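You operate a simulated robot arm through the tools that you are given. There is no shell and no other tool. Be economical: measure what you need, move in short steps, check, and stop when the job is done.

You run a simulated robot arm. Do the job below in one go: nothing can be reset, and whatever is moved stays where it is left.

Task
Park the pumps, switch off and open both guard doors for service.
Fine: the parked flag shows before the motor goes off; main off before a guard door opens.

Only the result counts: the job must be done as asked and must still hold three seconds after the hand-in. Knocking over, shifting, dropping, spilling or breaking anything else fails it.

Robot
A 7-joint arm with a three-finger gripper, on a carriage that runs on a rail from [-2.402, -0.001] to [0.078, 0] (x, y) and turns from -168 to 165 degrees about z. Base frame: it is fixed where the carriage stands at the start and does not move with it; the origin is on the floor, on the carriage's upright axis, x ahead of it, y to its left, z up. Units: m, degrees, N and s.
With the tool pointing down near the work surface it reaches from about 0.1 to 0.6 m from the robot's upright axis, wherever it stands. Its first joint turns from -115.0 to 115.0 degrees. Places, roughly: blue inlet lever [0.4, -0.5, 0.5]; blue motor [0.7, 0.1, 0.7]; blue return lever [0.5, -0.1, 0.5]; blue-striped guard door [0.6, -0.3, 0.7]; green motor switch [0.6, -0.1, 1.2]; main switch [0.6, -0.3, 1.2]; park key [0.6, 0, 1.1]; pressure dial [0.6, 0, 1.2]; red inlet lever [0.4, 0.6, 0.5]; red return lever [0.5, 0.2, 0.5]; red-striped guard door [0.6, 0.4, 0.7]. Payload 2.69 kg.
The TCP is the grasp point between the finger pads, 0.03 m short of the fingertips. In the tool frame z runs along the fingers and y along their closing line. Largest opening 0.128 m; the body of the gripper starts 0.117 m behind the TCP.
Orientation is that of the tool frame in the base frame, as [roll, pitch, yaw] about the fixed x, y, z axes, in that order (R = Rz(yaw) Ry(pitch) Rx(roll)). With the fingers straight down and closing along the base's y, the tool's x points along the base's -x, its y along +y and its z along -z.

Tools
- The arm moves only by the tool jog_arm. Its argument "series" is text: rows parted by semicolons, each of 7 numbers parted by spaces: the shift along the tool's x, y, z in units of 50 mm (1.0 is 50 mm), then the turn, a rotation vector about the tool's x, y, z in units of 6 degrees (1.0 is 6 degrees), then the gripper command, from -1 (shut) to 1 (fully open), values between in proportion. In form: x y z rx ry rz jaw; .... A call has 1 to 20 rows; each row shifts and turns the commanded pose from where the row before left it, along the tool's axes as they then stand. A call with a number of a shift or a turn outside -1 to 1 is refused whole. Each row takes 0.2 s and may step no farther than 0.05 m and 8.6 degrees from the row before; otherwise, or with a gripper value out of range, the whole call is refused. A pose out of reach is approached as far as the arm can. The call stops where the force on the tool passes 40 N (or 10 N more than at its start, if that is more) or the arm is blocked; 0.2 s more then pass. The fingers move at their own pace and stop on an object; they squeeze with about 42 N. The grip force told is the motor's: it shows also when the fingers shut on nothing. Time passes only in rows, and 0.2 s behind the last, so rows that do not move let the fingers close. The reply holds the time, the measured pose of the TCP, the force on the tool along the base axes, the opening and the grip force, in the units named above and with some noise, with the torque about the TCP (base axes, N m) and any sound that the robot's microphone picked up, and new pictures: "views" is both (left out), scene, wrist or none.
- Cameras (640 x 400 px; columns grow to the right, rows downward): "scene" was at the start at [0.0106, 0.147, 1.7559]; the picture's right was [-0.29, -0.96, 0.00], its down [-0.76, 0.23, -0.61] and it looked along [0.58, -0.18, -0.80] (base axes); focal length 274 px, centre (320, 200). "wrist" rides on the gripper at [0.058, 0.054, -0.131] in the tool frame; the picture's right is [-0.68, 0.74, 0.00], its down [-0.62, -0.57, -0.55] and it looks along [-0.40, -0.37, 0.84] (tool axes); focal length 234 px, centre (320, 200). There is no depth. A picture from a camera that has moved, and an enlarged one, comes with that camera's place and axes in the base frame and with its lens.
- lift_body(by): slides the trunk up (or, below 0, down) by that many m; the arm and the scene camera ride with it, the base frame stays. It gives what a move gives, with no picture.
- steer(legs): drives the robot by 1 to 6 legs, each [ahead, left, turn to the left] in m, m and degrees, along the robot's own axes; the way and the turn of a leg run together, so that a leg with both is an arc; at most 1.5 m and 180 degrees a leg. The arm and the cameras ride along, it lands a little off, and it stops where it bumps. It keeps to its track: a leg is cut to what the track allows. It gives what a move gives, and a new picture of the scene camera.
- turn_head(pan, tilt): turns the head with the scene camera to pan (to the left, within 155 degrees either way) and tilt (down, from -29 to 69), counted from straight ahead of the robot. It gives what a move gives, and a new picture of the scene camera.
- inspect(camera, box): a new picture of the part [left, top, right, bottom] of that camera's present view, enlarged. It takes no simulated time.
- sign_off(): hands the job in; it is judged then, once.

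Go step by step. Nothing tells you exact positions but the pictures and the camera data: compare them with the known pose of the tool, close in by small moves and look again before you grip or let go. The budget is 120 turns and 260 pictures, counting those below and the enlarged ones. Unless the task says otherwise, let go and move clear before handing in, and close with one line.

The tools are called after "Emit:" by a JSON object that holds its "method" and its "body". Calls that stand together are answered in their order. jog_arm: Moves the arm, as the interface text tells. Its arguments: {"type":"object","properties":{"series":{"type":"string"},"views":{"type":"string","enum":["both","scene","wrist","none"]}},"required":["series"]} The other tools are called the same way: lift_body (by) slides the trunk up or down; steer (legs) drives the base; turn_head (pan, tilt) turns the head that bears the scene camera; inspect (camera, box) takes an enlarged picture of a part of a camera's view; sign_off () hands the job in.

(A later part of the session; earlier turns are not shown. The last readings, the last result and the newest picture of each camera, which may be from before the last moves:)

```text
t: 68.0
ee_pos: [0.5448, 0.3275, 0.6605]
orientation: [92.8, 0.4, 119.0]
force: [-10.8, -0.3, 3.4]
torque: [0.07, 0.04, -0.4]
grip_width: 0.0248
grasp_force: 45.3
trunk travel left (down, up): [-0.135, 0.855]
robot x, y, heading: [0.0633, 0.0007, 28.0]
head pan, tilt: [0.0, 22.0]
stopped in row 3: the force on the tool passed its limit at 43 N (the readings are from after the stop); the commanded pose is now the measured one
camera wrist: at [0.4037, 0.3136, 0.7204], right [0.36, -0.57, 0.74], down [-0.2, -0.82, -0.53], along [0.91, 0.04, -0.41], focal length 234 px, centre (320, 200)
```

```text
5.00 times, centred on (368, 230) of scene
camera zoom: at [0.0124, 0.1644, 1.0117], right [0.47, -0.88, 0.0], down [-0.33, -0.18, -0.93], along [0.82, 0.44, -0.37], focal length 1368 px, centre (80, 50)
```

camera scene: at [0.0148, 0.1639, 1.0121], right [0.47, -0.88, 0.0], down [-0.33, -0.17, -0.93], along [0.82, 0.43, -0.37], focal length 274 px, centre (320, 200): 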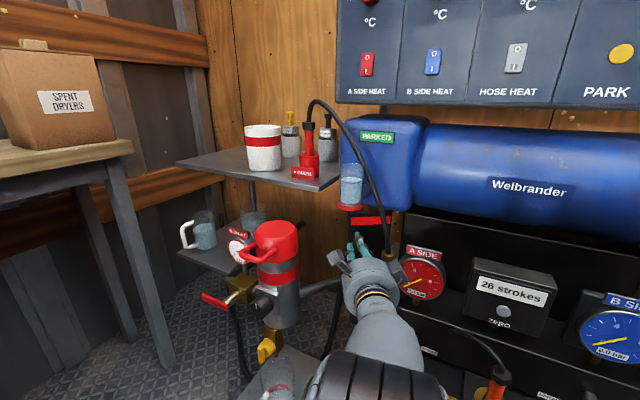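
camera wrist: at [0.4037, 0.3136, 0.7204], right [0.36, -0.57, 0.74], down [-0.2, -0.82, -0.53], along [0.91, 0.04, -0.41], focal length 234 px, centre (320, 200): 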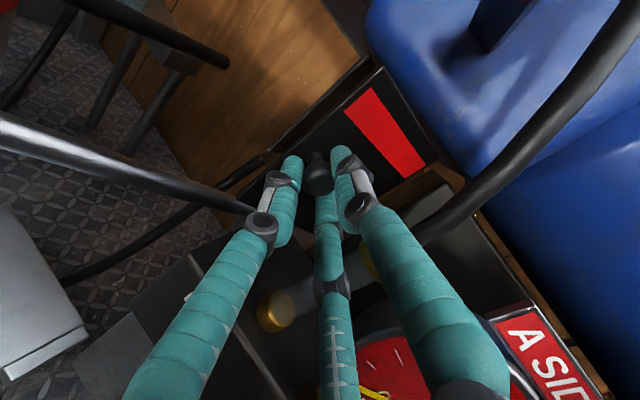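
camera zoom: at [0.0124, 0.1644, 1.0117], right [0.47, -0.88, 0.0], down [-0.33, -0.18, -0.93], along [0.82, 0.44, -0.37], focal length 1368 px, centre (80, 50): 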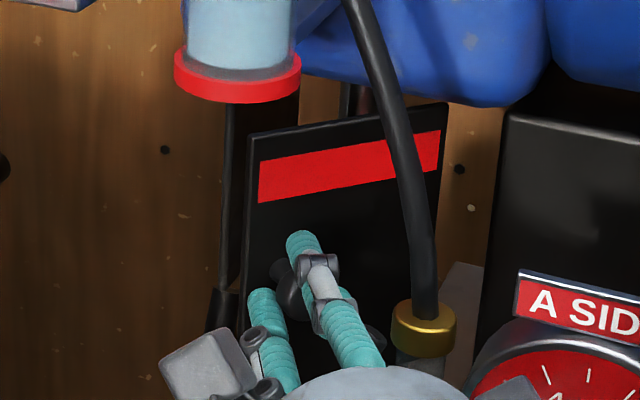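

The door is about 51° open when measured from its corners. I'll release, back off and check whether it stays, then push it further from inside.

Emit:
{"method": "jog_arm", "body": {"series": "0 0 0 0 0 0 -0.1;0 0 0 0 0 0 -0.1;0 0 0 0 0 0 -0.1;0 0 -0.5 0 0 0 -0.1;0 0 -0.7 0 0 0 -0.1;0 0 -0.4 0 0 0 -0.1", "views": "wrist"}}

Emit:
{"method": "inspect", "body": {"camera": "scene", "box": [320, 190, 416, 270]}}

```text
t: 69.4
ee_pos: [0.4765, 0.2856, 0.6634]
orientation: [92.8, 0.4, 118.8]
force: [-0.4, -0.8, -1.1]
torque: [0.0, 0.01, 0.01]
grip_width: 0.0579
grasp_force: 0.0
trunk travel left (down, up): [-0.135, 0.855]
robot x, y, heading: [0.0644, -0.0031, 28.1]
head pan, tilt: [0.0, 22.0]
camera wrist: at [0.3361, 0.2735, 0.7231], right [0.36, -0.57, 0.74], down [-0.21, -0.82, -0.53], along [0.91, 0.04, -0.41], focal length 234 px, centre (320, 200)
```

wrist: 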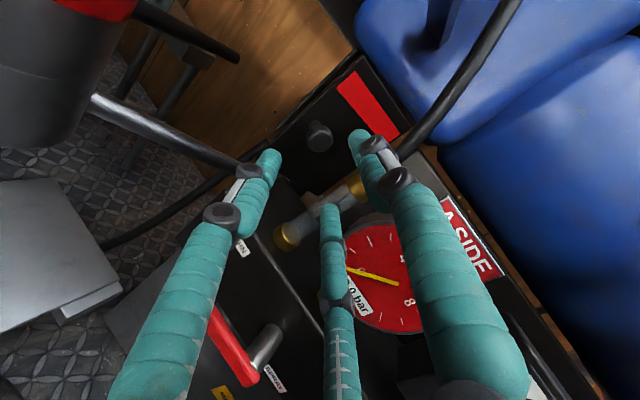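

```text
5.00 times, centred on (368, 230) of scene
camera zoom: at [0.014, 0.1646, 1.0119], right [0.47, -0.88, 0.0], down [-0.33, -0.18, -0.93], along [0.82, 0.44, -0.37], focal length 1368 px, centre (80, 50)
```

zoom: 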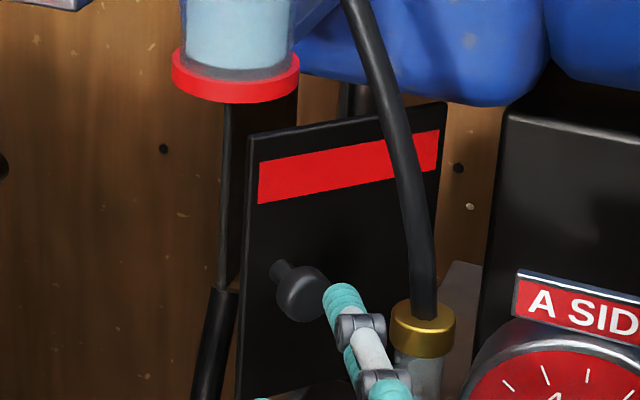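

The door stays put. I'll close the fingers, shift left past the door's free edge, and slide the tip in behind it.

Emit:
{"method": "jog_arm", "body": {"series": "0.6 0 0 0 0 0 -1;0.5 0 0 0 0 0 -1;0 0 0 0 0 0 -1;0 0 0.6 0 0 0 -1;0 0 0.6 0 0 0 -1", "views": "wrist"}}

Emit:
{"method": "inspect", "body": {"camera": "scene", "box": [304, 190, 400, 270]}}

```text
t: 70.6
ee_pos: [0.5031, 0.3633, 0.6603]
orientation: [92.7, 0.4, 118.9]
force: [1.1, -1.1, 0.4]
torque: [-0.03, 0.04, 0.0]
grip_width: 0.0022
grasp_force: 25.5
trunk travel left (down, up): [-0.135, 0.855]
robot x, y, heading: [0.0636, -0.0003, 28.3]
head pan, tilt: [0.0, 22.0]
camera wrist: at [0.3621, 0.3511, 0.7204], right [0.36, -0.57, 0.74], down [-0.21, -0.82, -0.53], along [0.91, 0.04, -0.41], focal length 234 px, centre (320, 200)
```

wrist: 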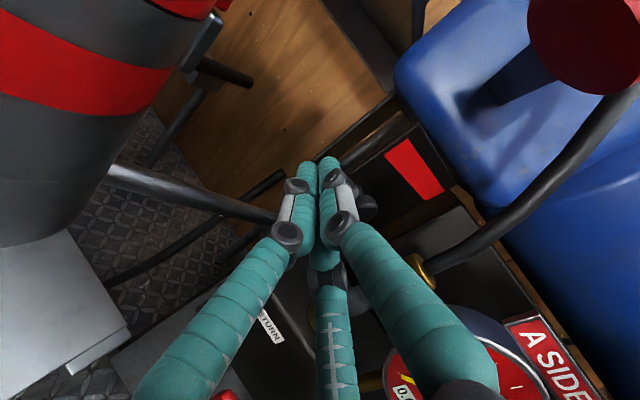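

```text
5.00 times, centred on (352, 230) of scene
camera zoom: at [0.0135, 0.1644, 1.0119], right [0.47, -0.88, 0.0], down [-0.33, -0.18, -0.93], along [0.82, 0.44, -0.37], focal length 1368 px, centre (160, 50)
```

zoom: 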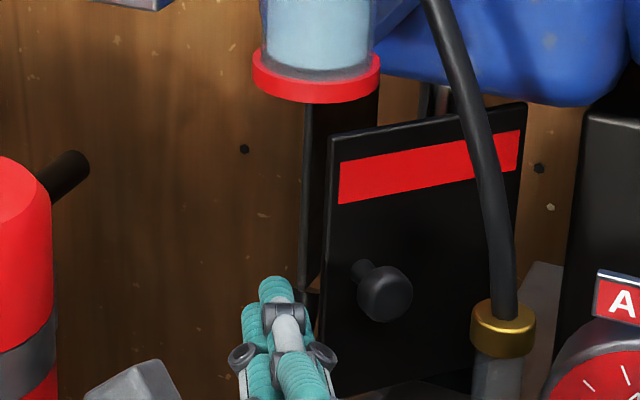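

The tip is left of the door edge and clear. I'll advance 60 mm, then sweep right to push the door wider.

Emit:
{"method": "jog_arm", "body": {"series": "0 0 0.6 0 0 0 -1;0 0 0.6 0 0 0 -1;-0.3 0 0 0 0 0 -1;-0.3 0 0 0 0 0 -1", "views": "wrist"}}

Emit:
{"method": "inspect", "body": {"camera": "scene", "box": [304, 190, 400, 270]}}

```text
t: 71.6
ee_pos: [0.5571, 0.3839, 0.6571]
orientation: [93.1, 0.8, 121.1]
force: [-5.3, 5.0, 1.8]
torque: [0.0, 0.06, -0.07]
grip_width: 0.0021
grasp_force: 31.2
trunk travel left (down, up): [-0.135, 0.855]
robot x, y, heading: [0.0643, -0.0027, 28.4]
head pan, tilt: [0.0, 22.0]
stopped in row 4: the force on the tool passed its limit at 49 N (the readings are from after the stop); the commanded pose is now the measured one
camera wrist: at [0.4164, 0.3677, 0.7166], right [0.38, -0.55, 0.75], down [-0.17, -0.83, -0.53], along [0.91, 0.07, -0.41], focal length 234 px, centre (320, 200)
```

wrist: 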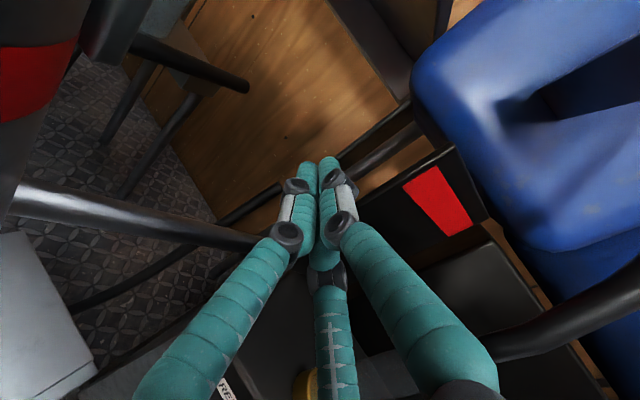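

```text
5.00 times, centred on (352, 230) of scene
camera zoom: at [0.0121, 0.1647, 1.0118], right [0.47, -0.88, 0.0], down [-0.33, -0.18, -0.93], along [0.82, 0.44, -0.37], focal length 1368 px, centre (160, 50)
```

zoom: 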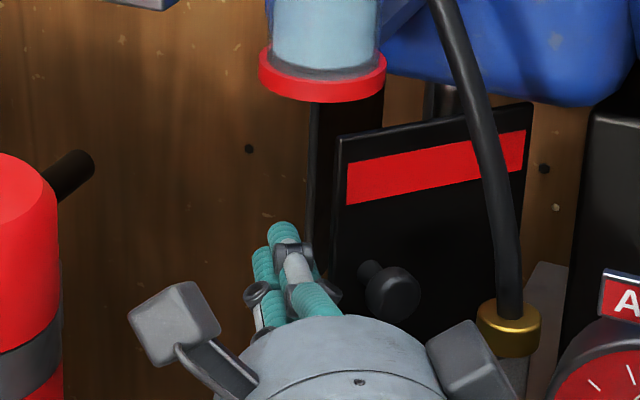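

The side push met 49 N with the door barely moving. It may be at its stop or just stiff, so I'll push more gently in small steps to tell.

Emit:
{"method": "jog_arm", "body": {"series": "-0.06 0 -0.06 0 0 0 -1;-0.06 0 -0.06 0 0 0 -1;-0.06 0 -0.06 0 0 0 -1;-0.06 0 -0.06 0 0 0 -1;-0.06 0 -0.06 0 0 0 -1", "views": "wrist"}}

Emit:
{"method": "inspect", "body": {"camera": "scene", "box": [304, 190, 400, 270]}}

```text
t: 72.8
ee_pos: [0.5477, 0.3725, 0.6562]
orientation: [93.0, 1.0, 121.8]
force: [-6.0, 3.5, 2.1]
torque: [-0.01, 0.01, -0.08]
grip_width: 0.002
grasp_force: 31.2
trunk travel left (down, up): [-0.135, 0.855]
robot x, y, heading: [0.0629, -0.0011, 28.3]
head pan, tilt: [0.0, 22.0]
stopped in row 5: the force on the tool passed its limit at 41 N (the readings are from after the stop); the commanded pose is now the measured one
camera wrist: at [0.4075, 0.3536, 0.7167], right [0.39, -0.54, 0.75], down [-0.16, -0.84, -0.52], along [0.91, 0.08, -0.41], focal length 234 px, centre (320, 200)
```

wrist: 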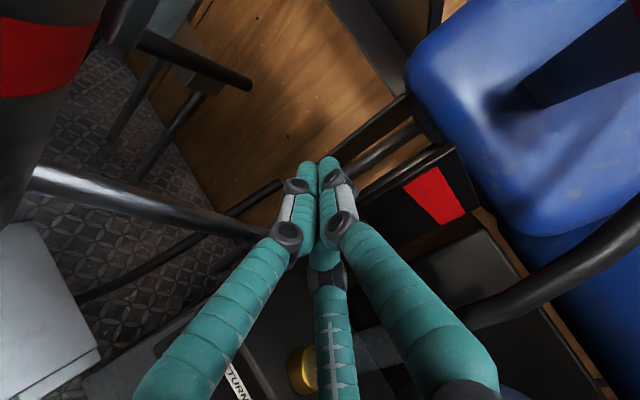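

```text
5.00 times, centred on (352, 230) of scene
camera zoom: at [0.0116, 0.1646, 1.0119], right [0.47, -0.88, 0.0], down [-0.33, -0.18, -0.93], along [0.82, 0.44, -0.37], focal length 1368 px, centre (160, 50)
```

zoom: 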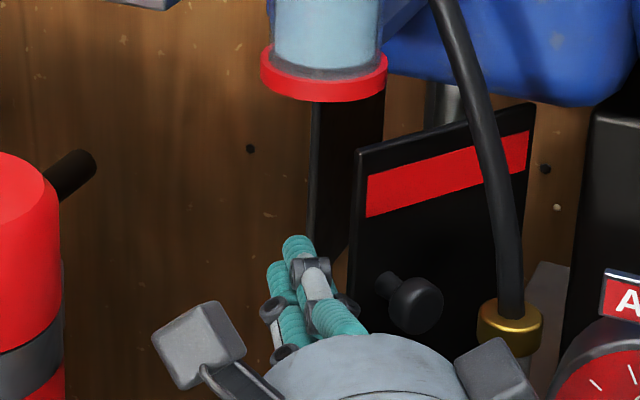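

It is moving, now about 60° open, and is simply stiff. I'll keep pushing slowly.

Emit:
{"method": "jog_arm", "body": {"series": "-0.08 0 -0.03 0 0 0 -1;-0.08 0 -0.03 0 0 0 -1;-0.06 0 -0.03 0 0 0 -1;0 0 0 0 0 0 -1;-0.06 0 -0.03 0 0 0 -1;0 0 0 0 0 0 -1;-0.06 0 -0.03 0 0 0 -1;0 0 0 0 0 0 -1;-0.06 0 -0.03 0 0 0 -1;0 0 0 0 0 0 -1;-0.06 0 -0.03 0 0 0 -1;0 0 0 0 0 0 -1", "views": "wrist"}}

Emit:
{"method": "inspect", "body": {"camera": "scene", "box": [304, 190, 400, 270]}}

```text
t: 73.6
ee_pos: [0.5448, 0.3696, 0.6567]
orientation: [93.2, 1.3, 123.1]
force: [-2.7, 7.4, -0.4]
torque: [0.03, 0.01, 0.01]
grip_width: 0.002
grasp_force: 31.2
trunk travel left (down, up): [-0.135, 0.855]
robot x, y, heading: [0.0664, -0.0008, 28.4]
head pan, tilt: [0.0, 22.0]
stopped in row 4: the force on the tool passed its limit at 40 N (the readings are from after the stop); the commanded pose is now the measured one
camera wrist: at [0.405, 0.3474, 0.7164], right [0.4, -0.53, 0.75], down [-0.14, -0.84, -0.52], along [0.91, 0.1, -0.41], focal length 234 px, centre (320, 200)
```

wrist: 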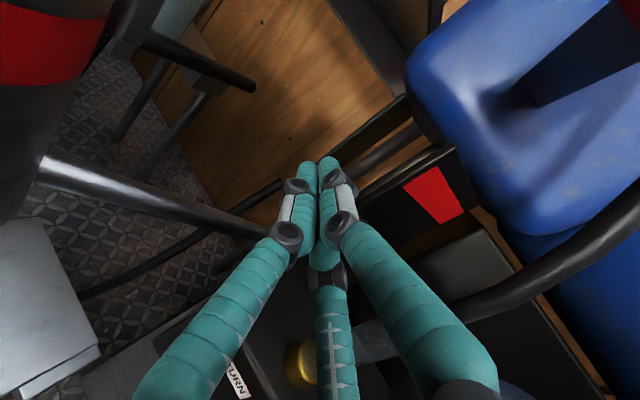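

```text
5.00 times, centred on (352, 230) of scene
camera zoom: at [0.0116, 0.1648, 1.0117], right [0.48, -0.88, 0.0], down [-0.33, -0.18, -0.93], along [0.82, 0.44, -0.37], focal length 1368 px, centre (160, 50)
```

zoom: 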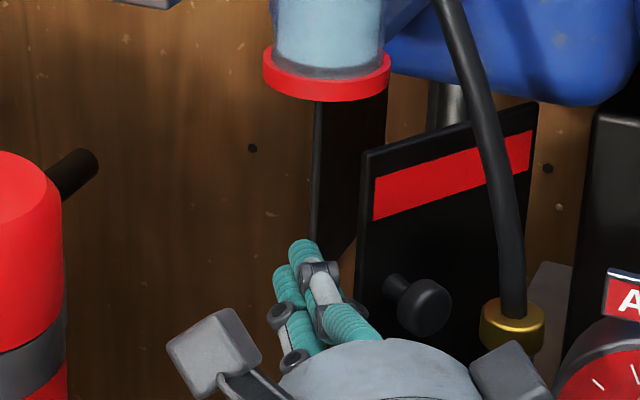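

About 60° now. I'll push along the true opening arc (mostly backward with some rightward), so the finger travels with the edge.

Emit:
{"method": "jog_arm", "body": {"series": "-0.12 0 0 0 0 0 -1;-0.06 0 -0.1 0 0 0 -1;-0.06 0 -0.1 0 0 0 -1;-0.07 0 -0.1 0 0 0 -1;-0.07 0 -0.1 0 0 0 -1;-0.08 0 -0.08 0 0 0 -1", "views": "wrist"}}

Emit:
{"method": "inspect", "body": {"camera": "scene", "box": [304, 190, 400, 270]}}

```text
t: 74.4
ee_pos: [0.5389, 0.3655, 0.6577]
orientation: [93.4, 1.5, 124.3]
force: [-3.2, 4.7, -1.0]
torque: [0.05, 0.08, -0.01]
grip_width: 0.0023
grasp_force: 31.8
trunk travel left (down, up): [-0.135, 0.855]
robot x, y, heading: [0.0662, -0.0018, 28.5]
head pan, tilt: [0.0, 22.0]
stopped in row 3: the force on the tool passed its limit at 41 N (the readings are from after the stop); the commanded pose is now the measured one
camera wrist: at [0.4, 0.3397, 0.7168], right [0.41, -0.52, 0.75], down [-0.13, -0.85, -0.52], along [0.91, 0.12, -0.41], focal length 234 px, centre (320, 200)
```

wrist: 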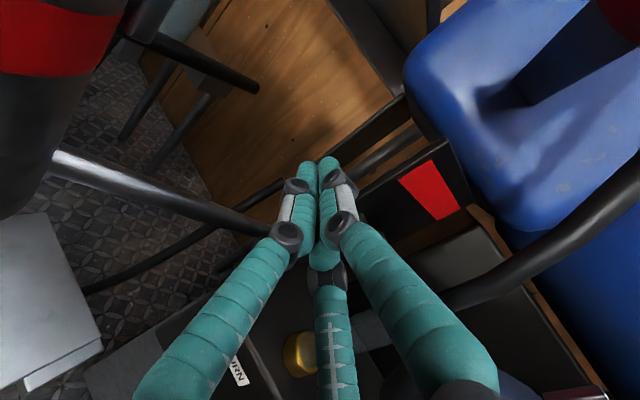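

```text
5.00 times, centred on (352, 230) of scene
camera zoom: at [0.0113, 0.1646, 1.0118], right [0.48, -0.88, 0.0], down [-0.33, -0.18, -0.93], along [0.81, 0.44, -0.37], focal length 1368 px, centre (160, 50)
```

zoom: 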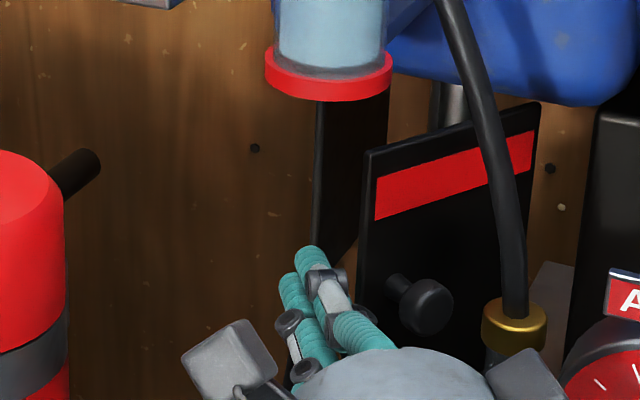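

The door seems held at about 60°. I'll try a better lever: go 30 mm deeper, then swing the tip right by turning the tool's yaw.

Emit:
{"method": "jog_arm", "body": {"series": "0.1 0 0 0 0 0 -1;0.05 0 0.3 0 0 0 -1;0 0 0.3 0 0 0 -1;0 0 0 0 -0.5 0 -1;0 0 0 0 -0.5 0 -1;0 0 0 0 -0.5 0 -1;0 0 0 0 -0.5 0 -1;0 0 0 0 -0.5 0 -1;0 0 0 0 -0.5 0 -1;0 0 0 0 -0.5 0 -1;0 0 0 0 -0.5 0 -1", "views": "wrist"}}

Emit:
{"method": "inspect", "body": {"camera": "scene", "box": [304, 190, 400, 270]}}

```text
t: 76.7
ee_pos: [0.5648, 0.3802, 0.6532]
orientation: [92.4, 2.4, 113.5]
force: [-3.5, 5.3, 2.8]
torque: [-0.05, 0.06, -0.19]
grip_width: 0.0021
grasp_force: 31.6
out of reach, approached as far as the arm can: row 7, 8, 9, 10, 11
trunk travel left (down, up): [-0.135, 0.855]
robot x, y, heading: [0.0623, -0.0018, 28.4]
head pan, tilt: [0.0, 22.0]
stopped in row 11: the force on the tool passed its limit at 40 N (the readings are from after the stop); the commanded pose is now the measured one
camera wrist: at [0.4228, 0.3826, 0.7097], right [0.29, -0.58, 0.76], down [-0.27, -0.81, -0.52], along [0.92, -0.06, -0.39], focal length 234 px, centre (320, 200)
```

wrist: 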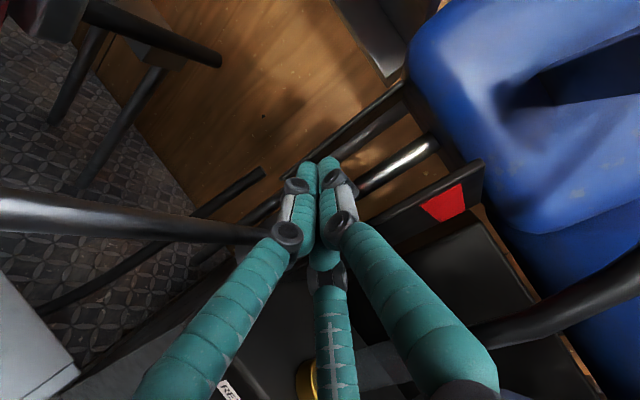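

```text
5.00 times, centred on (352, 230) of scene
camera zoom: at [0.0107, 0.1644, 1.0115], right [0.48, -0.88, 0.0], down [-0.33, -0.18, -0.93], along [0.81, 0.44, -0.37], focal length 1368 px, centre (160, 50)
```

zoom: 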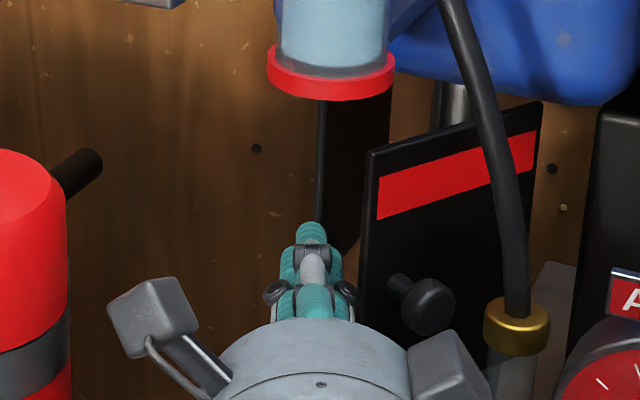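

Door still at about 61°, but the finger is now deeper inside with a better angle. I'll push sideways slowly again.

Emit:
{"method": "jog_arm", "body": {"series": "-0.1 0 0 0 0 0 -1;-0.1 0 -0.03 0 0 0 -1;-0.1 0 -0.03 0 0 0 -1;-0.08 0 -0.03 0 0 0 -1;-0.08 0 -0.03 0 0 0 -1;-0.08 0 -0.03 0 0 0 -1;-0.08 0 -0.03 0 0 0 -1;-0.08 0 -0.03 0 0 0 -1", "views": "wrist"}}

Emit:
{"method": "inspect", "body": {"camera": "scene", "box": [304, 190, 400, 270]}}

```text
t: 77.3
ee_pos: [0.5639, 0.3795, 0.6543]
orientation: [92.4, 2.7, 114.8]
force: [-0.8, 10.0, 0.1]
torque: [0.1, -0.02, -0.13]
grip_width: 0.0023
grasp_force: 31.4
trunk travel left (down, up): [-0.135, 0.855]
robot x, y, heading: [0.0646, 0.0005, 28.7]
head pan, tilt: [0.0, 22.0]
stopped in row 3: the force on the tool passed its limit at 43 N (the readings are from after the stop); the commanded pose is now the measured one
camera wrist: at [0.4209, 0.3794, 0.7094], right [0.3, -0.57, 0.77], down [-0.25, -0.82, -0.51], along [0.92, -0.04, -0.39], focal length 234 px, centre (320, 200)
```

wrist: 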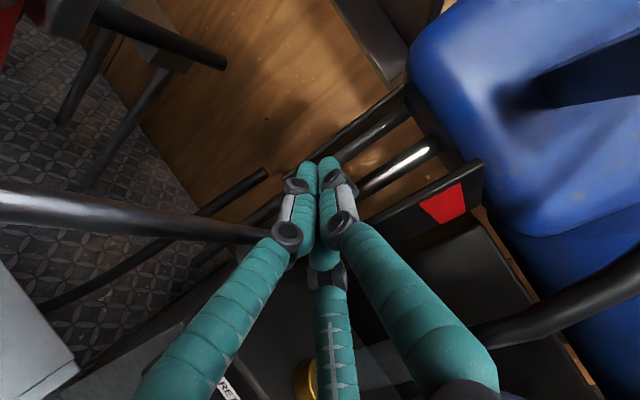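

```text
5.00 times, centred on (352, 230) of scene
camera zoom: at [0.0108, 0.1647, 1.0116], right [0.48, -0.88, 0.0], down [-0.33, -0.18, -0.93], along [0.81, 0.44, -0.38], focal length 1368 px, centre (160, 50)
```

zoom: 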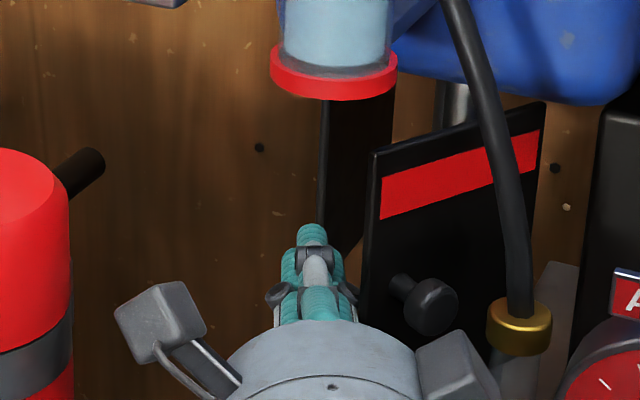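

The red door stops hard at about 61°, where two different pushes were both blocked, so I take it as fully open. I'll withdraw the finger carefully and check it holds.

Emit:
{"method": "jog_arm", "body": {"series": "0.3 0 0 0 0 0 -1;0.2 0 -0.4 0 0 0 -1;0 0 -0.8 0 0 0 -1;0 0 -0.8 0 0 0 -1;0 0 -0.8 0 0 0 -1", "views": "wrist"}}

Emit:
{"method": "inspect", "body": {"camera": "scene", "box": [304, 170, 432, 270]}}

```text
t: 78.5
ee_pos: [0.4393, 0.3351, 0.6567]
orientation: [92.7, 2.6, 114.4]
force: [1.0, 0.1, -0.2]
torque: [0.04, 0.0, 0.03]
grip_width: 0.0023
grasp_force: 31.7
out of reach, approached as far as the arm can: row 2
trunk travel left (down, up): [-0.135, 0.855]
robot x, y, heading: [0.0645, 0.0006, 28.7]
head pan, tilt: [0.0, 22.0]
camera wrist: at [0.2969, 0.3369, 0.7136], right [0.3, -0.57, 0.77], down [-0.26, -0.82, -0.51], along [0.92, -0.05, -0.39], focal length 234 px, centre (320, 200)
```

wrist: 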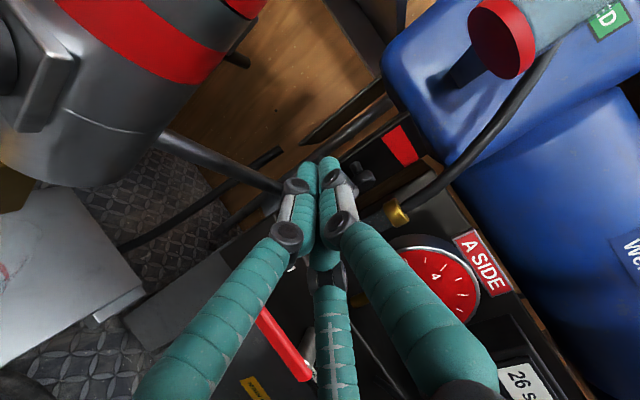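

```text
4.00 times, centred on (368, 220) of scene
camera zoom: at [0.0112, 0.1642, 1.0119], right [0.48, -0.88, 0.0], down [-0.33, -0.18, -0.93], along [0.81, 0.44, -0.38], focal length 1094 px, centre (128, 120)
```

zoom: 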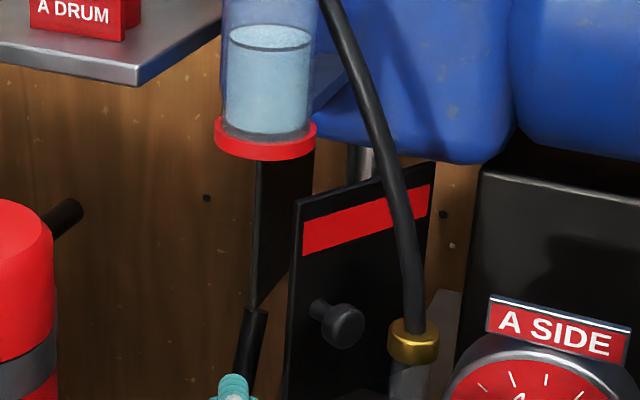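

The door holds open. I'll check the knob–hose gap from the wrist view.

Emit:
{"method": "inspect", "body": {"camera": "wrist", "box": [320, 90, 480, 240]}}

```text
2.67 times, centred on (400, 165) of wrist
camera zoom: at [0.2969, 0.3369, 0.7136], right [0.3, -0.57, 0.77], down [-0.26, -0.82, -0.51], along [0.92, -0.05, -0.39], focal length 624 px, centre (107, 293)
```

zoom: 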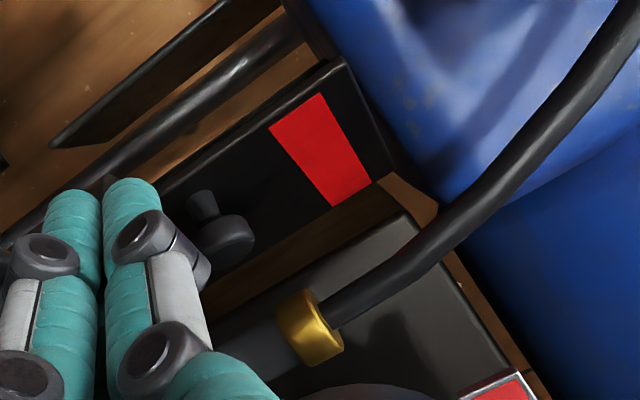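

There's a visible gap between knob and hose, so the door is simply at its own stop. Next is the blue door: back the carriage off, turn right, and look.

Emit:
{"method": "jog_arm", "body": {"series": "0 0 -0.8 0 0 0 -0.2;0 0 -0.8 0 0 0 -0.2", "views": "none"}}

Emit:
{"method": "steer", "body": {"legs": [[-0.26, 0.14, 0], [0, 0, -46]]}}

Emit:
{"method": "inspect", "body": {"camera": "wrist", "box": [0, 0, 640, 400]}}

```text
t: 79.2
ee_pos: [0.4318, 0.2925, 0.5898]
orientation: [102.7, 1.7, 112.2]
force: [0.7, -0.9, -0.6]
torque: [0.03, -0.02, -0.02]
grip_width: 0.0496
grasp_force: 0.0
out of reach, approached as far as the arm can: row 1, 2
trunk travel left (down, up): [-0.135, 0.855]
robot x, y, heading: [0.0613, 0.0003, 28.6]
head pan, tilt: [0.0, 22.0]
stopped in row 2: the arm was blocked; the commanded pose is now the measured one
```

```text
t: 83.3
ee_pos: [0.2344, -0.0606, 0.5902]
orientation: [102.8, 1.8, 66.2]
force: [0.5, -0.4, 0.1]
torque: [-0.03, 0.0, 0.01]
grip_width: 0.0512
grasp_force: 0.0
trunk travel left (down, up): [-0.135, 0.855]
robot x, y, heading: [-0.2326, 0.0023, -16.9]
head pan, tilt: [0.0, 22.0]
camera scene: at [-0.1419, 0.1477, 1.0121], right [-0.29, -0.96, 0.0], down [-0.37, 0.11, -0.92], along [0.88, -0.27, -0.39], focal length 274 px, centre (320, 200)
```

scene: 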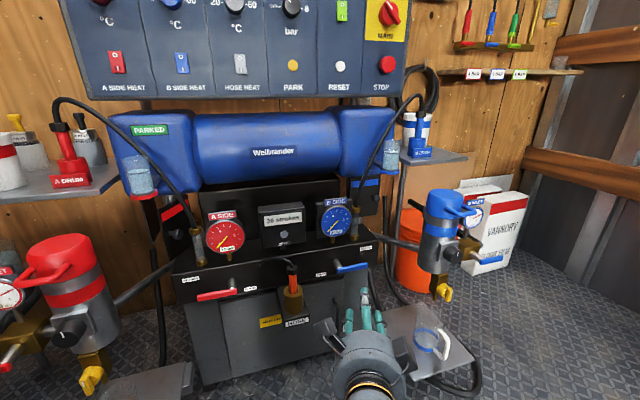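

```text
1.00 times, centred on (320, 200) of wrist (not enlarged: the box is as wide or as high as the picture)
camera zoom: at [0.1527, 0.0408, 0.6697], right [-0.11, -0.66, 0.74], down [-0.86, -0.31, -0.41], along [0.5, -0.68, -0.53], focal length 234 px, centre (320, 200)
```

zoom: 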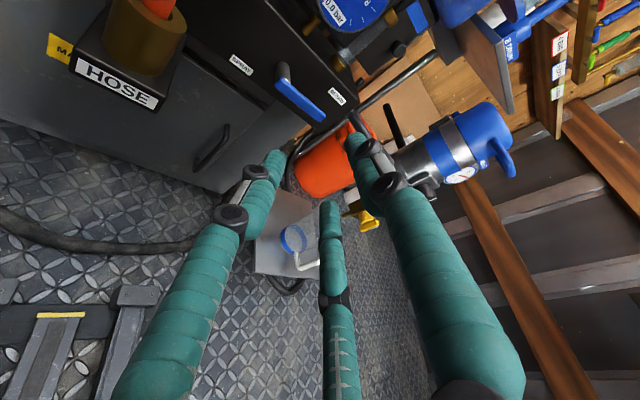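

The arm ended tilted about 13° down. I'll level it and rise to z≈0.66 while moving it to the right.

Emit:
{"method": "jog_arm", "body": {"series": "0 0.4 0.2 -0.7 0 0 -0.2;0 0.4 0.2 -0.7 0 0 -0.2;0 0.4 0.2 -0.7 0 0 -0.2;-0.5 0.2 0 0 0 0 -0.2;-0.5 0 0 0 0 0 -0.2;-0.5 0 0 0 0 0 -0.2", "views": "none"}}

```text
t: 84.7
ee_pos: [0.2328, -0.14, 0.6635]
orientation: [89.5, 1.8, 66.2]
force: [1.0, 0.4, -0.7]
torque: [0.01, -0.01, 0.0]
grip_width: 0.0513
grasp_force: 0.1
trunk travel left (down, up): [-0.135, 0.855]
robot x, y, heading: [-0.2329, 0.0023, -16.9]
head pan, tilt: [0.0, 22.0]
```

Emit:
{"method": "jog_arm", "body": {"series": "-0.5 0 0.15 0 0 0 -0.2;-0.5 0 0.15 0 0 0 -0.2;-0.5 0 0.15 0 0 0 -0.2;-0.4 0 0.1 0 0 0 -0.2;0 0 0 0 0.8 0 -0.2;0 0 0 0 0.8 0 -0.2;0 0 0 0 0.7 0 -0.2", "views": "none"}}

Emit:
{"method": "steer", "body": {"legs": [[0.21, 0.063, 0]]}}

Emit:
{"method": "inspect", "body": {"camera": "wrist", "box": [0, 0, 640, 400]}}

```text
t: 86.3
ee_pos: [0.2208, -0.2371, 0.6651]
orientation: [89.8, 1.9, 80.0]
force: [0.5, 0.5, -0.2]
torque: [-0.01, -0.04, 0.01]
grip_width: 0.051
grasp_force: 0.0
trunk travel left (down, up): [-0.135, 0.855]
robot x, y, heading: [-0.2342, -0.0006, -16.7]
head pan, tilt: [0.0, 22.0]
```

```text
t: 88.0
ee_pos: [0.439, -0.2382, 0.6647]
orientation: [89.9, 1.9, 79.9]
force: [-0.8, -0.7, 0.2]
torque: [0.03, 0.02, 0.03]
grip_width: 0.0511
grasp_force: 0.2
trunk travel left (down, up): [-0.135, 0.855]
robot x, y, heading: [-0.0137, -0.0003, -17.1]
head pan, tilt: [0.0, 22.0]
camera scene: at [0.066, 0.1518, 1.0119], right [-0.29, -0.96, 0.0], down [-0.36, 0.11, -0.93], along [0.89, -0.27, -0.37], focal length 274 px, centre (320, 200)
```

scene: 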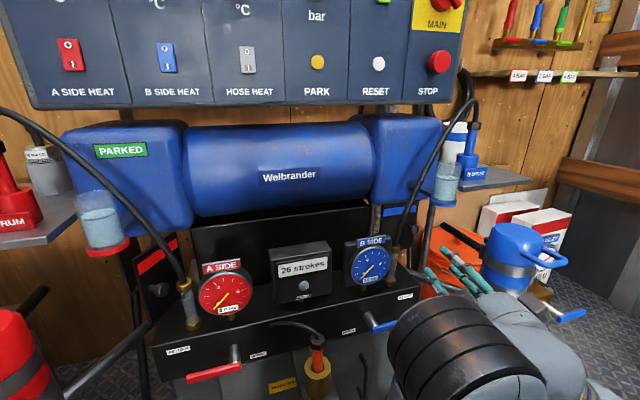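

```text
1.00 times, centred on (320, 200) of wrist (not enlarged: the box is as wide or as high as the picture)
camera zoom: at [0.3197, -0.1577, 0.7177], right [-0.11, -0.64, 0.76], down [-0.65, -0.53, -0.55], along [0.75, -0.56, -0.36], focal length 234 px, centre (320, 200)
```

zoom: 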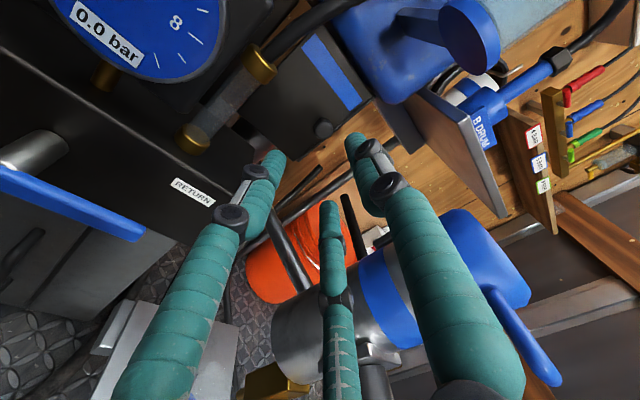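

The blue knob resolves to about [0.62, -0.283, 0.660], nearly on the tool line. I'll correct 13 mm right and advance.

Emit:
{"method": "jog_arm", "body": {"series": "-0.25 -0.08 0.8 0 0 0 -0.2;0 0 0.8 0 0 0 -0.2;0 0 0.8 0 0 0 -0.2;0 0 0.4 0 0 0 -0.2", "views": "wrist"}}

Emit:
{"method": "inspect", "body": {"camera": "wrist", "box": [230, 60, 422, 180]}}

```text
t: 89.0
ee_pos: [0.5739, -0.2729, 0.6616]
orientation: [90.0, 1.9, 79.9]
force: [-0.2, 0.4, 0.3]
torque: [-0.01, 0.02, 0.01]
grip_width: 0.0513
grasp_force: 0.1
trunk travel left (down, up): [-0.135, 0.855]
robot x, y, heading: [-0.0152, 0.001, -16.9]
head pan, tilt: [0.0, 22.0]
camera wrist: at [0.4551, -0.194, 0.7142], right [-0.11, -0.64, 0.76], down [-0.65, -0.53, -0.55], along [0.75, -0.56, -0.36], focal length 234 px, centre (320, 200)
```

wrist: 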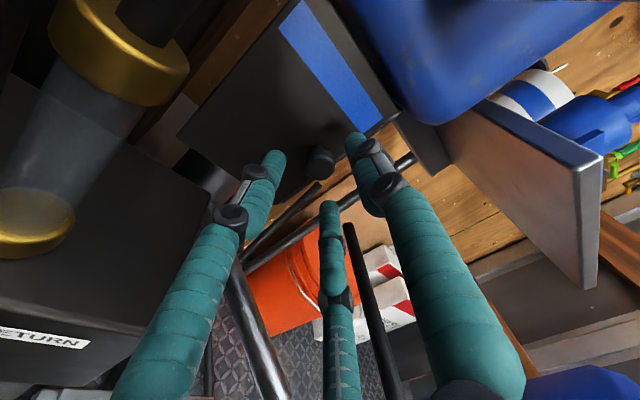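

```text
3.33 times, centred on (326, 120) of wrist
camera zoom: at [0.4551, -0.194, 0.7142], right [-0.11, -0.64, 0.76], down [-0.65, -0.53, -0.55], along [0.75, -0.56, -0.36], focal length 781 px, centre (300, 467)
```

zoom: 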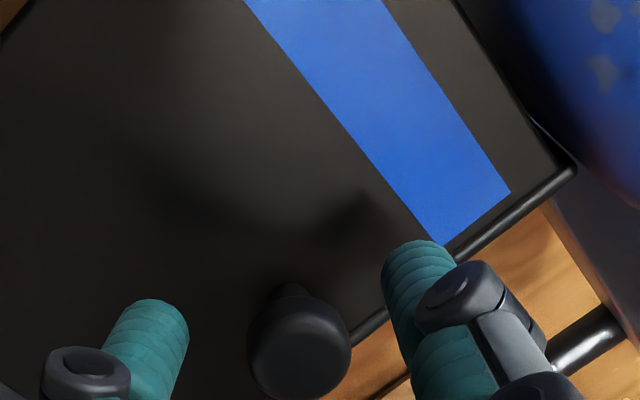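

Aligned. I'll advance the last 36 mm gently and close.

Emit:
{"method": "jog_arm", "body": {"series": "-0.02 0.02 0.5 0 0 0 -0.2;0 0 0.15 0 0 0 -0.2;0 0 0.1 0 0 0 -0.2;0 0 0 0 0 0 -1;0 0 0 0 0 0 -1;0 0 0 0 0 0 -1;0 0 0 0 0 0 -1", "views": "wrist"}}

```text
t: 90.6
ee_pos: [0.6105, -0.2829, 0.6644]
orientation: [90.0, 1.8, 79.8]
force: [-9.7, 3.7, -5.6]
torque: [-0.01, -0.02, -0.07]
grip_width: 0.0271
grasp_force: 37.3
trunk travel left (down, up): [-0.135, 0.855]
robot x, y, heading: [-0.0125, 0.0023, -17.0]
head pan, tilt: [0.0, 22.0]
camera wrist: at [0.4916, -0.202, 0.7156], right [-0.11, -0.64, 0.76], down [-0.65, -0.53, -0.55], along [0.75, -0.56, -0.36], focal length 234 px, centre (320, 200)
```

wrist: 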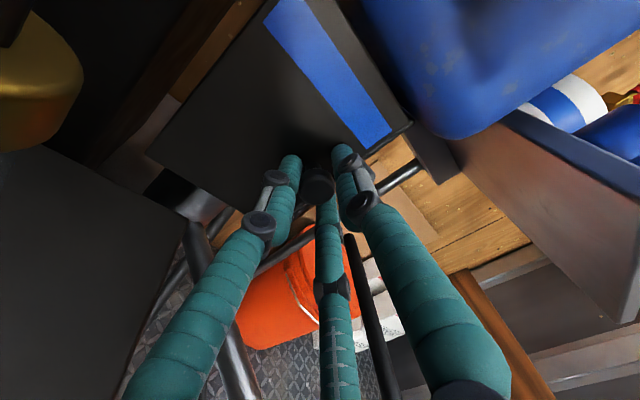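

The knob is gripped at 27 mm. I'll swing the door along its arc around the hinge at about [0.648, -0.192], slowly.

Emit:
{"method": "jog_arm", "body": {"series": "0.04 0 -0.16 0 0 0 -1;0.06 0 -0.16 0 0 0 -1;0.07 0 -0.16 0 0 0 -1;0.08 0 -0.16 0 0 0 -1;0.1 0 -0.14 0 0 0 -1;0.11 0 -0.13 0 0 0 -1;0.12 0 -0.12 0 0 0 -1;0.13 0 -0.11 0 0 0 -1", "views": "both"}}

```text
t: 92.4
ee_pos: [0.5583, -0.2516, 0.6599]
orientation: [90.3, 1.9, 78.6]
force: [-0.2, -4.4, -3.8]
torque: [-0.1, -0.14, -0.37]
grip_width: 0.0243
grasp_force: 45.0
trunk travel left (down, up): [-0.135, 0.855]
robot x, y, heading: [-0.0147, 0.0025, -17.2]
head pan, tilt: [0.0, 22.0]
stopped in row 8: the force on the tool passed its limit at 41 N (the readings are from after the stop); the commanded pose is now the measured one
camera scene: at [0.0665, 0.1511, 1.0122], right [-0.29, -0.96, 0.0], down [-0.36, 0.11, -0.93], along [0.89, -0.27, -0.38], focal length 274 px, centre (320, 200)
camera wrist: at [0.4421, -0.1679, 0.7127], right [-0.13, -0.64, 0.76], down [-0.67, -0.51, -0.54], along [0.73, -0.57, -0.36], focal length 234 px, centre (320, 200)
```

scene: 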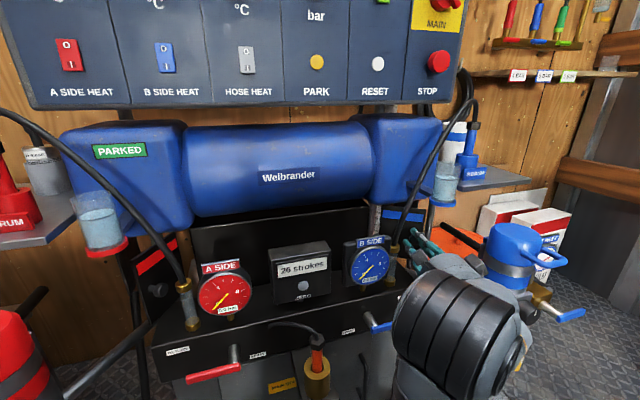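
wrist: 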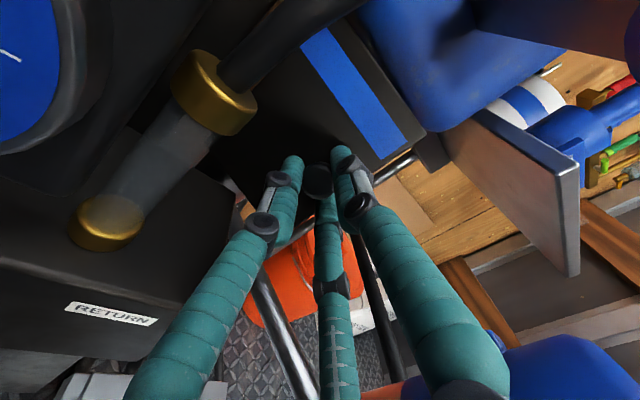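

The door is about 35° open. I'll continue along the arc, letting the tool yaw with the door a little.

Emit:
{"method": "jog_arm", "body": {"series": "0.1 0 -0.1 0 -0.4 0 -1;0.1 0 -0.1 0 -0.4 0 -1;0.1 0 -0.1 0 -0.4 0 -1;0.1 0 -0.09 0 -0.4 0 -1;0.1 0 -0.08 0 -0.4 0 -1;0.1 0 -0.07 0 -0.4 0 -1", "views": "wrist"}}

Emit:
{"method": "inspect", "body": {"camera": "scene", "box": [360, 190, 456, 270]}}

```text
t: 93.8
ee_pos: [0.5397, -0.2171, 0.6607]
orientation: [89.7, 1.8, 64.0]
force: [-7.7, -26.5, -4.4]
torque: [-0.76, 0.17, 2.07]
grip_width: 0.0243
grasp_force: 44.8
trunk travel left (down, up): [-0.135, 0.855]
robot x, y, heading: [-0.0127, -0.0032, -17.1]
head pan, tilt: [0.0, 22.0]
camera wrist: at [0.4492, -0.1067, 0.711], right [-0.29, -0.58, 0.76], down [-0.77, -0.33, -0.55], along [0.57, -0.74, -0.35], focal length 234 px, centre (320, 200)
```

wrist: 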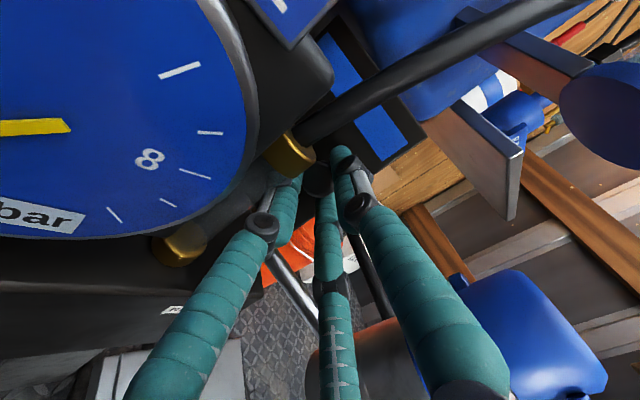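

```text
5.00 times, centred on (408, 230) of scene
camera zoom: at [0.0659, 0.1496, 1.0123], right [-0.29, -0.96, 0.0], down [-0.36, 0.11, -0.93], along [0.89, -0.27, -0.38], focal length 1368 px, centre (-120, 50)
```

zoom: 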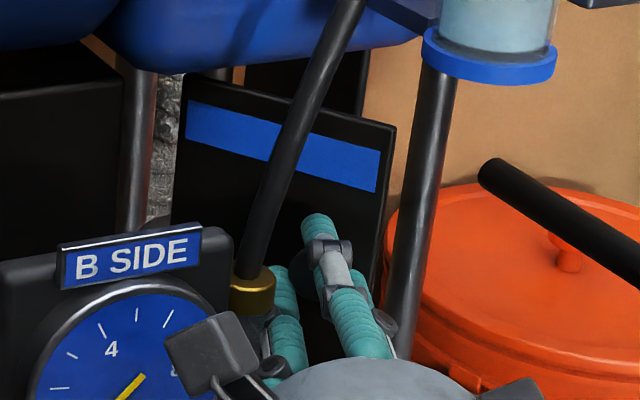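

The door is about 52° open and the fingers are nearing the hose fitting. I'll release here and withdraw straight back (-x).

Emit:
{"method": "jog_arm", "body": {"series": "0 0 0 0 0 0 -0.1;0 0 0 0 0 0 -0.1;0 0 0 0 0 0 -0.1;-0.2 0 -0.3 0 0 0 -0.1;-0.3 0 -0.5 0 0 0 -0.1;-0.3 0 -0.5 0 0 0 -0.1;-0.2 0 -0.4 0 0.8 0 -1;0 0 0 0 0.8 0 -1;0 0 0 0 0.8 0 -1;0 0 0 0 0.8 0 -1", "views": "wrist"}}

Emit:
{"method": "inspect", "body": {"camera": "scene", "box": [360, 190, 456, 270]}}

```text
t: 96.0
ee_pos: [0.4427, -0.2215, 0.6618]
orientation: [90.3, 1.9, 83.7]
force: [0.1, -0.1, 0.5]
torque: [-0.02, 0.02, -0.06]
grip_width: 0.0023
grasp_force: 14.8
trunk travel left (down, up): [-0.135, 0.855]
robot x, y, heading: [-0.014, -0.0017, -17.3]
head pan, tilt: [0.0, 22.0]
camera wrist: at [0.3201, -0.1481, 0.714], right [-0.07, -0.65, 0.76], down [-0.62, -0.57, -0.54], along [0.78, -0.51, -0.36], focal length 234 px, centre (320, 200)
```

wrist: 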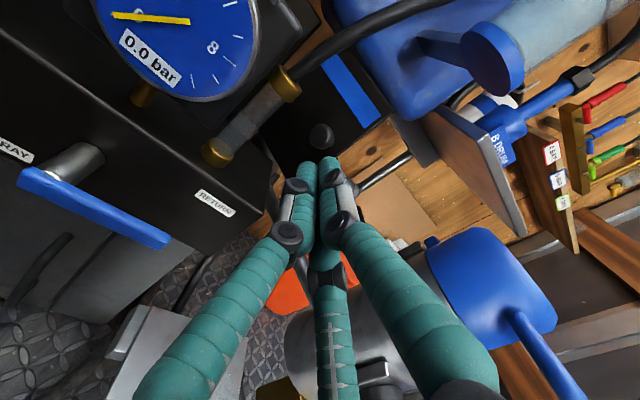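

```text
5.00 times, centred on (408, 230) of scene
camera zoom: at [0.066, 0.1519, 1.0119], right [-0.29, -0.96, 0.0], down [-0.36, 0.11, -0.93], along [0.89, -0.27, -0.37], focal length 1368 px, centre (-120, 50)
```

zoom: 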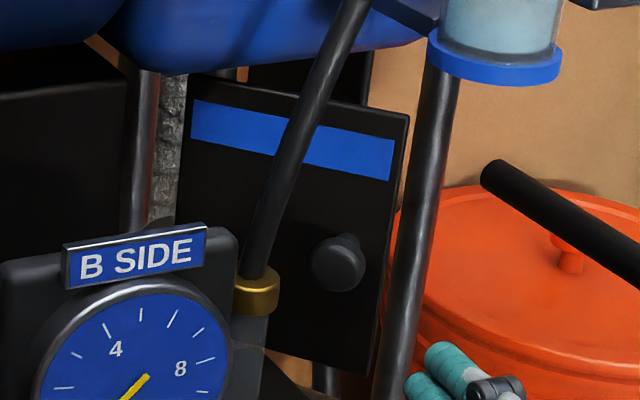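

The door relaxed to about 42°. I'll yaw the tool back to about -25°, step right of the free edge, and slip the finger behind it as on the red side.

Emit:
{"method": "jog_arm", "body": {"series": "0 0 0 0 -0.8 0 -1;0 0 0 0 -0.8 0 -1;0 0 0 0 -0.8 0 -1;0 0 0 0 -0.8 0 -1;-0.5 0 0 0 0 0 -1;0 0 0.7 0 0 0 -1;0 0 0.7 0 0 0 -1", "views": "wrist"}}

Emit:
{"method": "inspect", "body": {"camera": "scene", "box": [376, 190, 472, 270]}}

```text
t: 97.6
ee_pos: [0.4953, -0.2732, 0.6621]
orientation: [89.8, 2.0, 64.3]
force: [0.1, 0.0, 0.3]
torque: [0.04, 0.0, 0.0]
grip_width: 0.0021
grasp_force: 31.2
trunk travel left (down, up): [-0.135, 0.855]
robot x, y, heading: [-0.0142, -0.001, -17.2]
head pan, tilt: [0.0, 22.0]
camera wrist: at [0.4034, -0.1641, 0.7133], right [-0.29, -0.58, 0.76], down [-0.77, -0.34, -0.55], along [0.57, -0.74, -0.35], focal length 234 px, centre (320, 200)
```

wrist: 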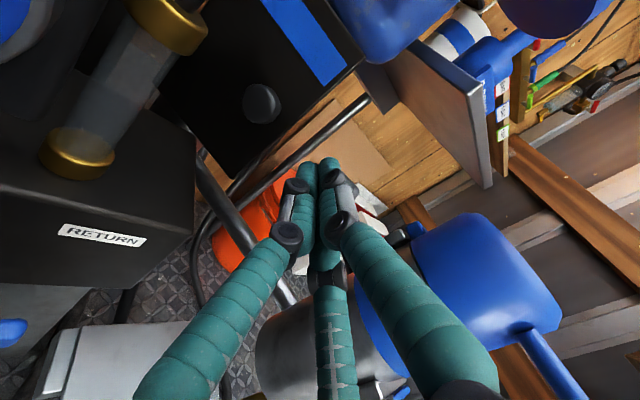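

```text
5.00 times, centred on (424, 230) of scene
camera zoom: at [0.0659, 0.152, 1.0119], right [-0.29, -0.96, 0.0], down [-0.36, 0.11, -0.93], along [0.89, -0.27, -0.37], focal length 1368 px, centre (-200, 50)
```

zoom: 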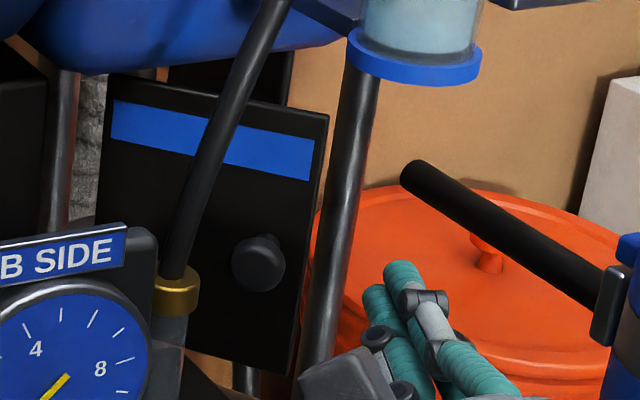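

The finger is right of the edge and clear. I'll advance 75 mm, then push left and back along the arc.

Emit:
{"method": "jog_arm", "body": {"series": "0 0 0.5 0 0 0 -1;0 0 0.5 0 0 0 -1;0 0 0.5 0 0 0 -1;0.2 0 0 0 0 0 -1;0.2 0 0 0 0 0 -1;0.06 0 -0.06 0 0 0 -1;0.06 0 -0.06 0 0 0 -1;0.06 0 -0.06 0 0 0 -1;0.06 0 -0.06 0 0 0 -1;0.06 0 -0.06 0 0 0 -1;0.06 0 -0.06 0 0 0 -1", "views": "wrist"}}

Emit:
{"method": "inspect", "body": {"camera": "scene", "box": [376, 190, 472, 270]}}

```text
t: 99.5
ee_pos: [0.5607, -0.2843, 0.6631]
orientation: [89.6, 1.8, 62.9]
force: [-4.1, -3.4, 1.2]
torque: [-0.01, 0.04, 0.13]
grip_width: 0.0021
grasp_force: 31.5
trunk travel left (down, up): [-0.135, 0.855]
robot x, y, heading: [-0.0192, -0.0025, -17.3]
head pan, tilt: [0.0, 22.0]
stopped in row 9: the force on the tool passed its limit at 41 N (the readings are from after the stop); the commanded pose is now the measured one
camera wrist: at [0.4713, -0.1741, 0.7134], right [-0.3, -0.58, 0.76], down [-0.77, -0.32, -0.55], along [0.56, -0.75, -0.35], focal length 234 px, centre (320, 200)
```

wrist: 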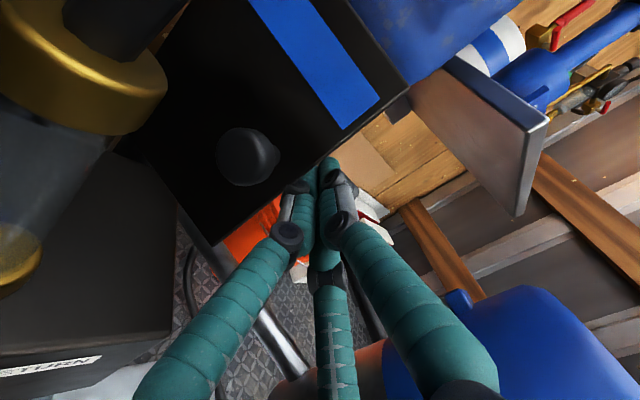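

```text
5.00 times, centred on (424, 230) of scene
camera zoom: at [0.0655, 0.1512, 1.0121], right [-0.3, -0.96, 0.0], down [-0.36, 0.11, -0.93], along [0.89, -0.27, -0.37], focal length 1368 px, centre (-200, 50)
```

zoom: 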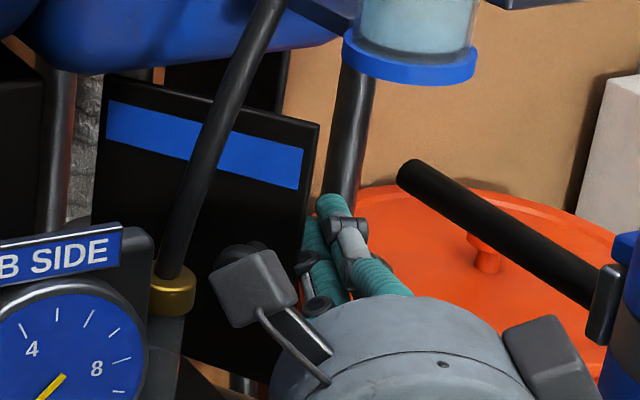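

It moved slightly. I'll now swing the tip left by turning the yaw, which gives a better pushing angle.

Emit:
{"method": "jog_arm", "body": {"series": "-0.05 0 0.15 0 0.4 0 -1;0 0 0.1 0 0.5 0 -1;0 0 0 0 0.5 0 -1;0 0 0 0 0.5 0 -1;0 0 0 0 0.5 0 -1;0 0 0 0 0.5 0 -1;0 0 0 0 0.5 0 -1;0 0 0 0 0.5 0 -1", "views": "wrist"}}

Emit:
{"method": "inspect", "body": {"camera": "scene", "box": [376, 190, 472, 270]}}

```text
t: 101.4
ee_pos: [0.5749, -0.2833, 0.6592]
orientation: [90.8, 1.6, 87.4]
force: [-1.3, 5.7, -2.1]
torque: [-0.07, -0.3, -1.07]
grip_width: 0.002
grasp_force: 31.4
trunk travel left (down, up): [-0.135, 0.855]
robot x, y, heading: [-0.0164, 0.0006, -17.1]
head pan, tilt: [0.0, 22.0]
stopped in row 8: the force on the tool passed its limit at 40 N (the readings are from after the stop); the commanded pose is now the measured one
camera wrist: at [0.4471, -0.2197, 0.7132], right [-0.02, -0.65, 0.76], down [-0.58, -0.61, -0.54], along [0.81, -0.45, -0.37], focal length 234 px, centre (320, 200)
```

wrist: 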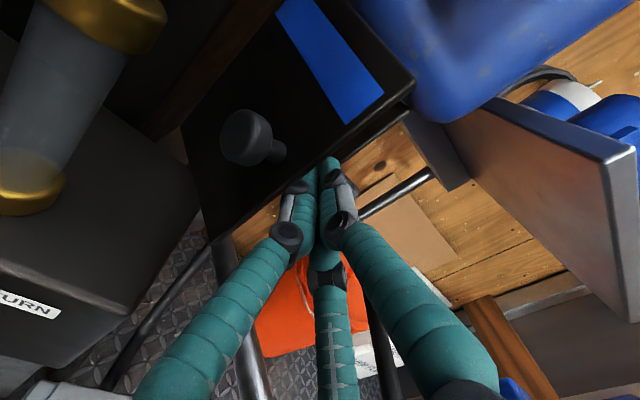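

```text
5.00 times, centred on (424, 230) of scene
camera zoom: at [0.0654, 0.1522, 1.0119], right [-0.29, -0.96, 0.0], down [-0.36, 0.11, -0.93], along [0.89, -0.27, -0.37], focal length 1368 px, centre (-200, 50)
```

zoom: 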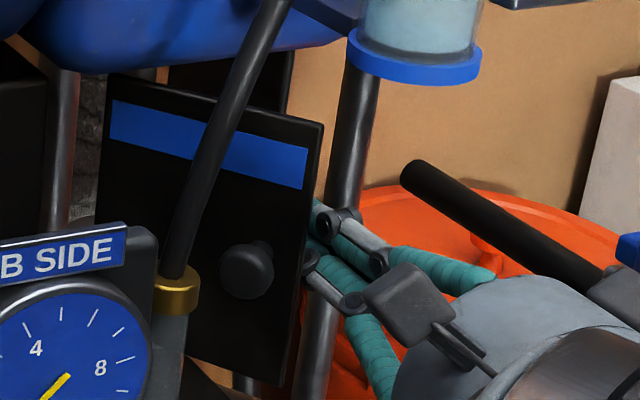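

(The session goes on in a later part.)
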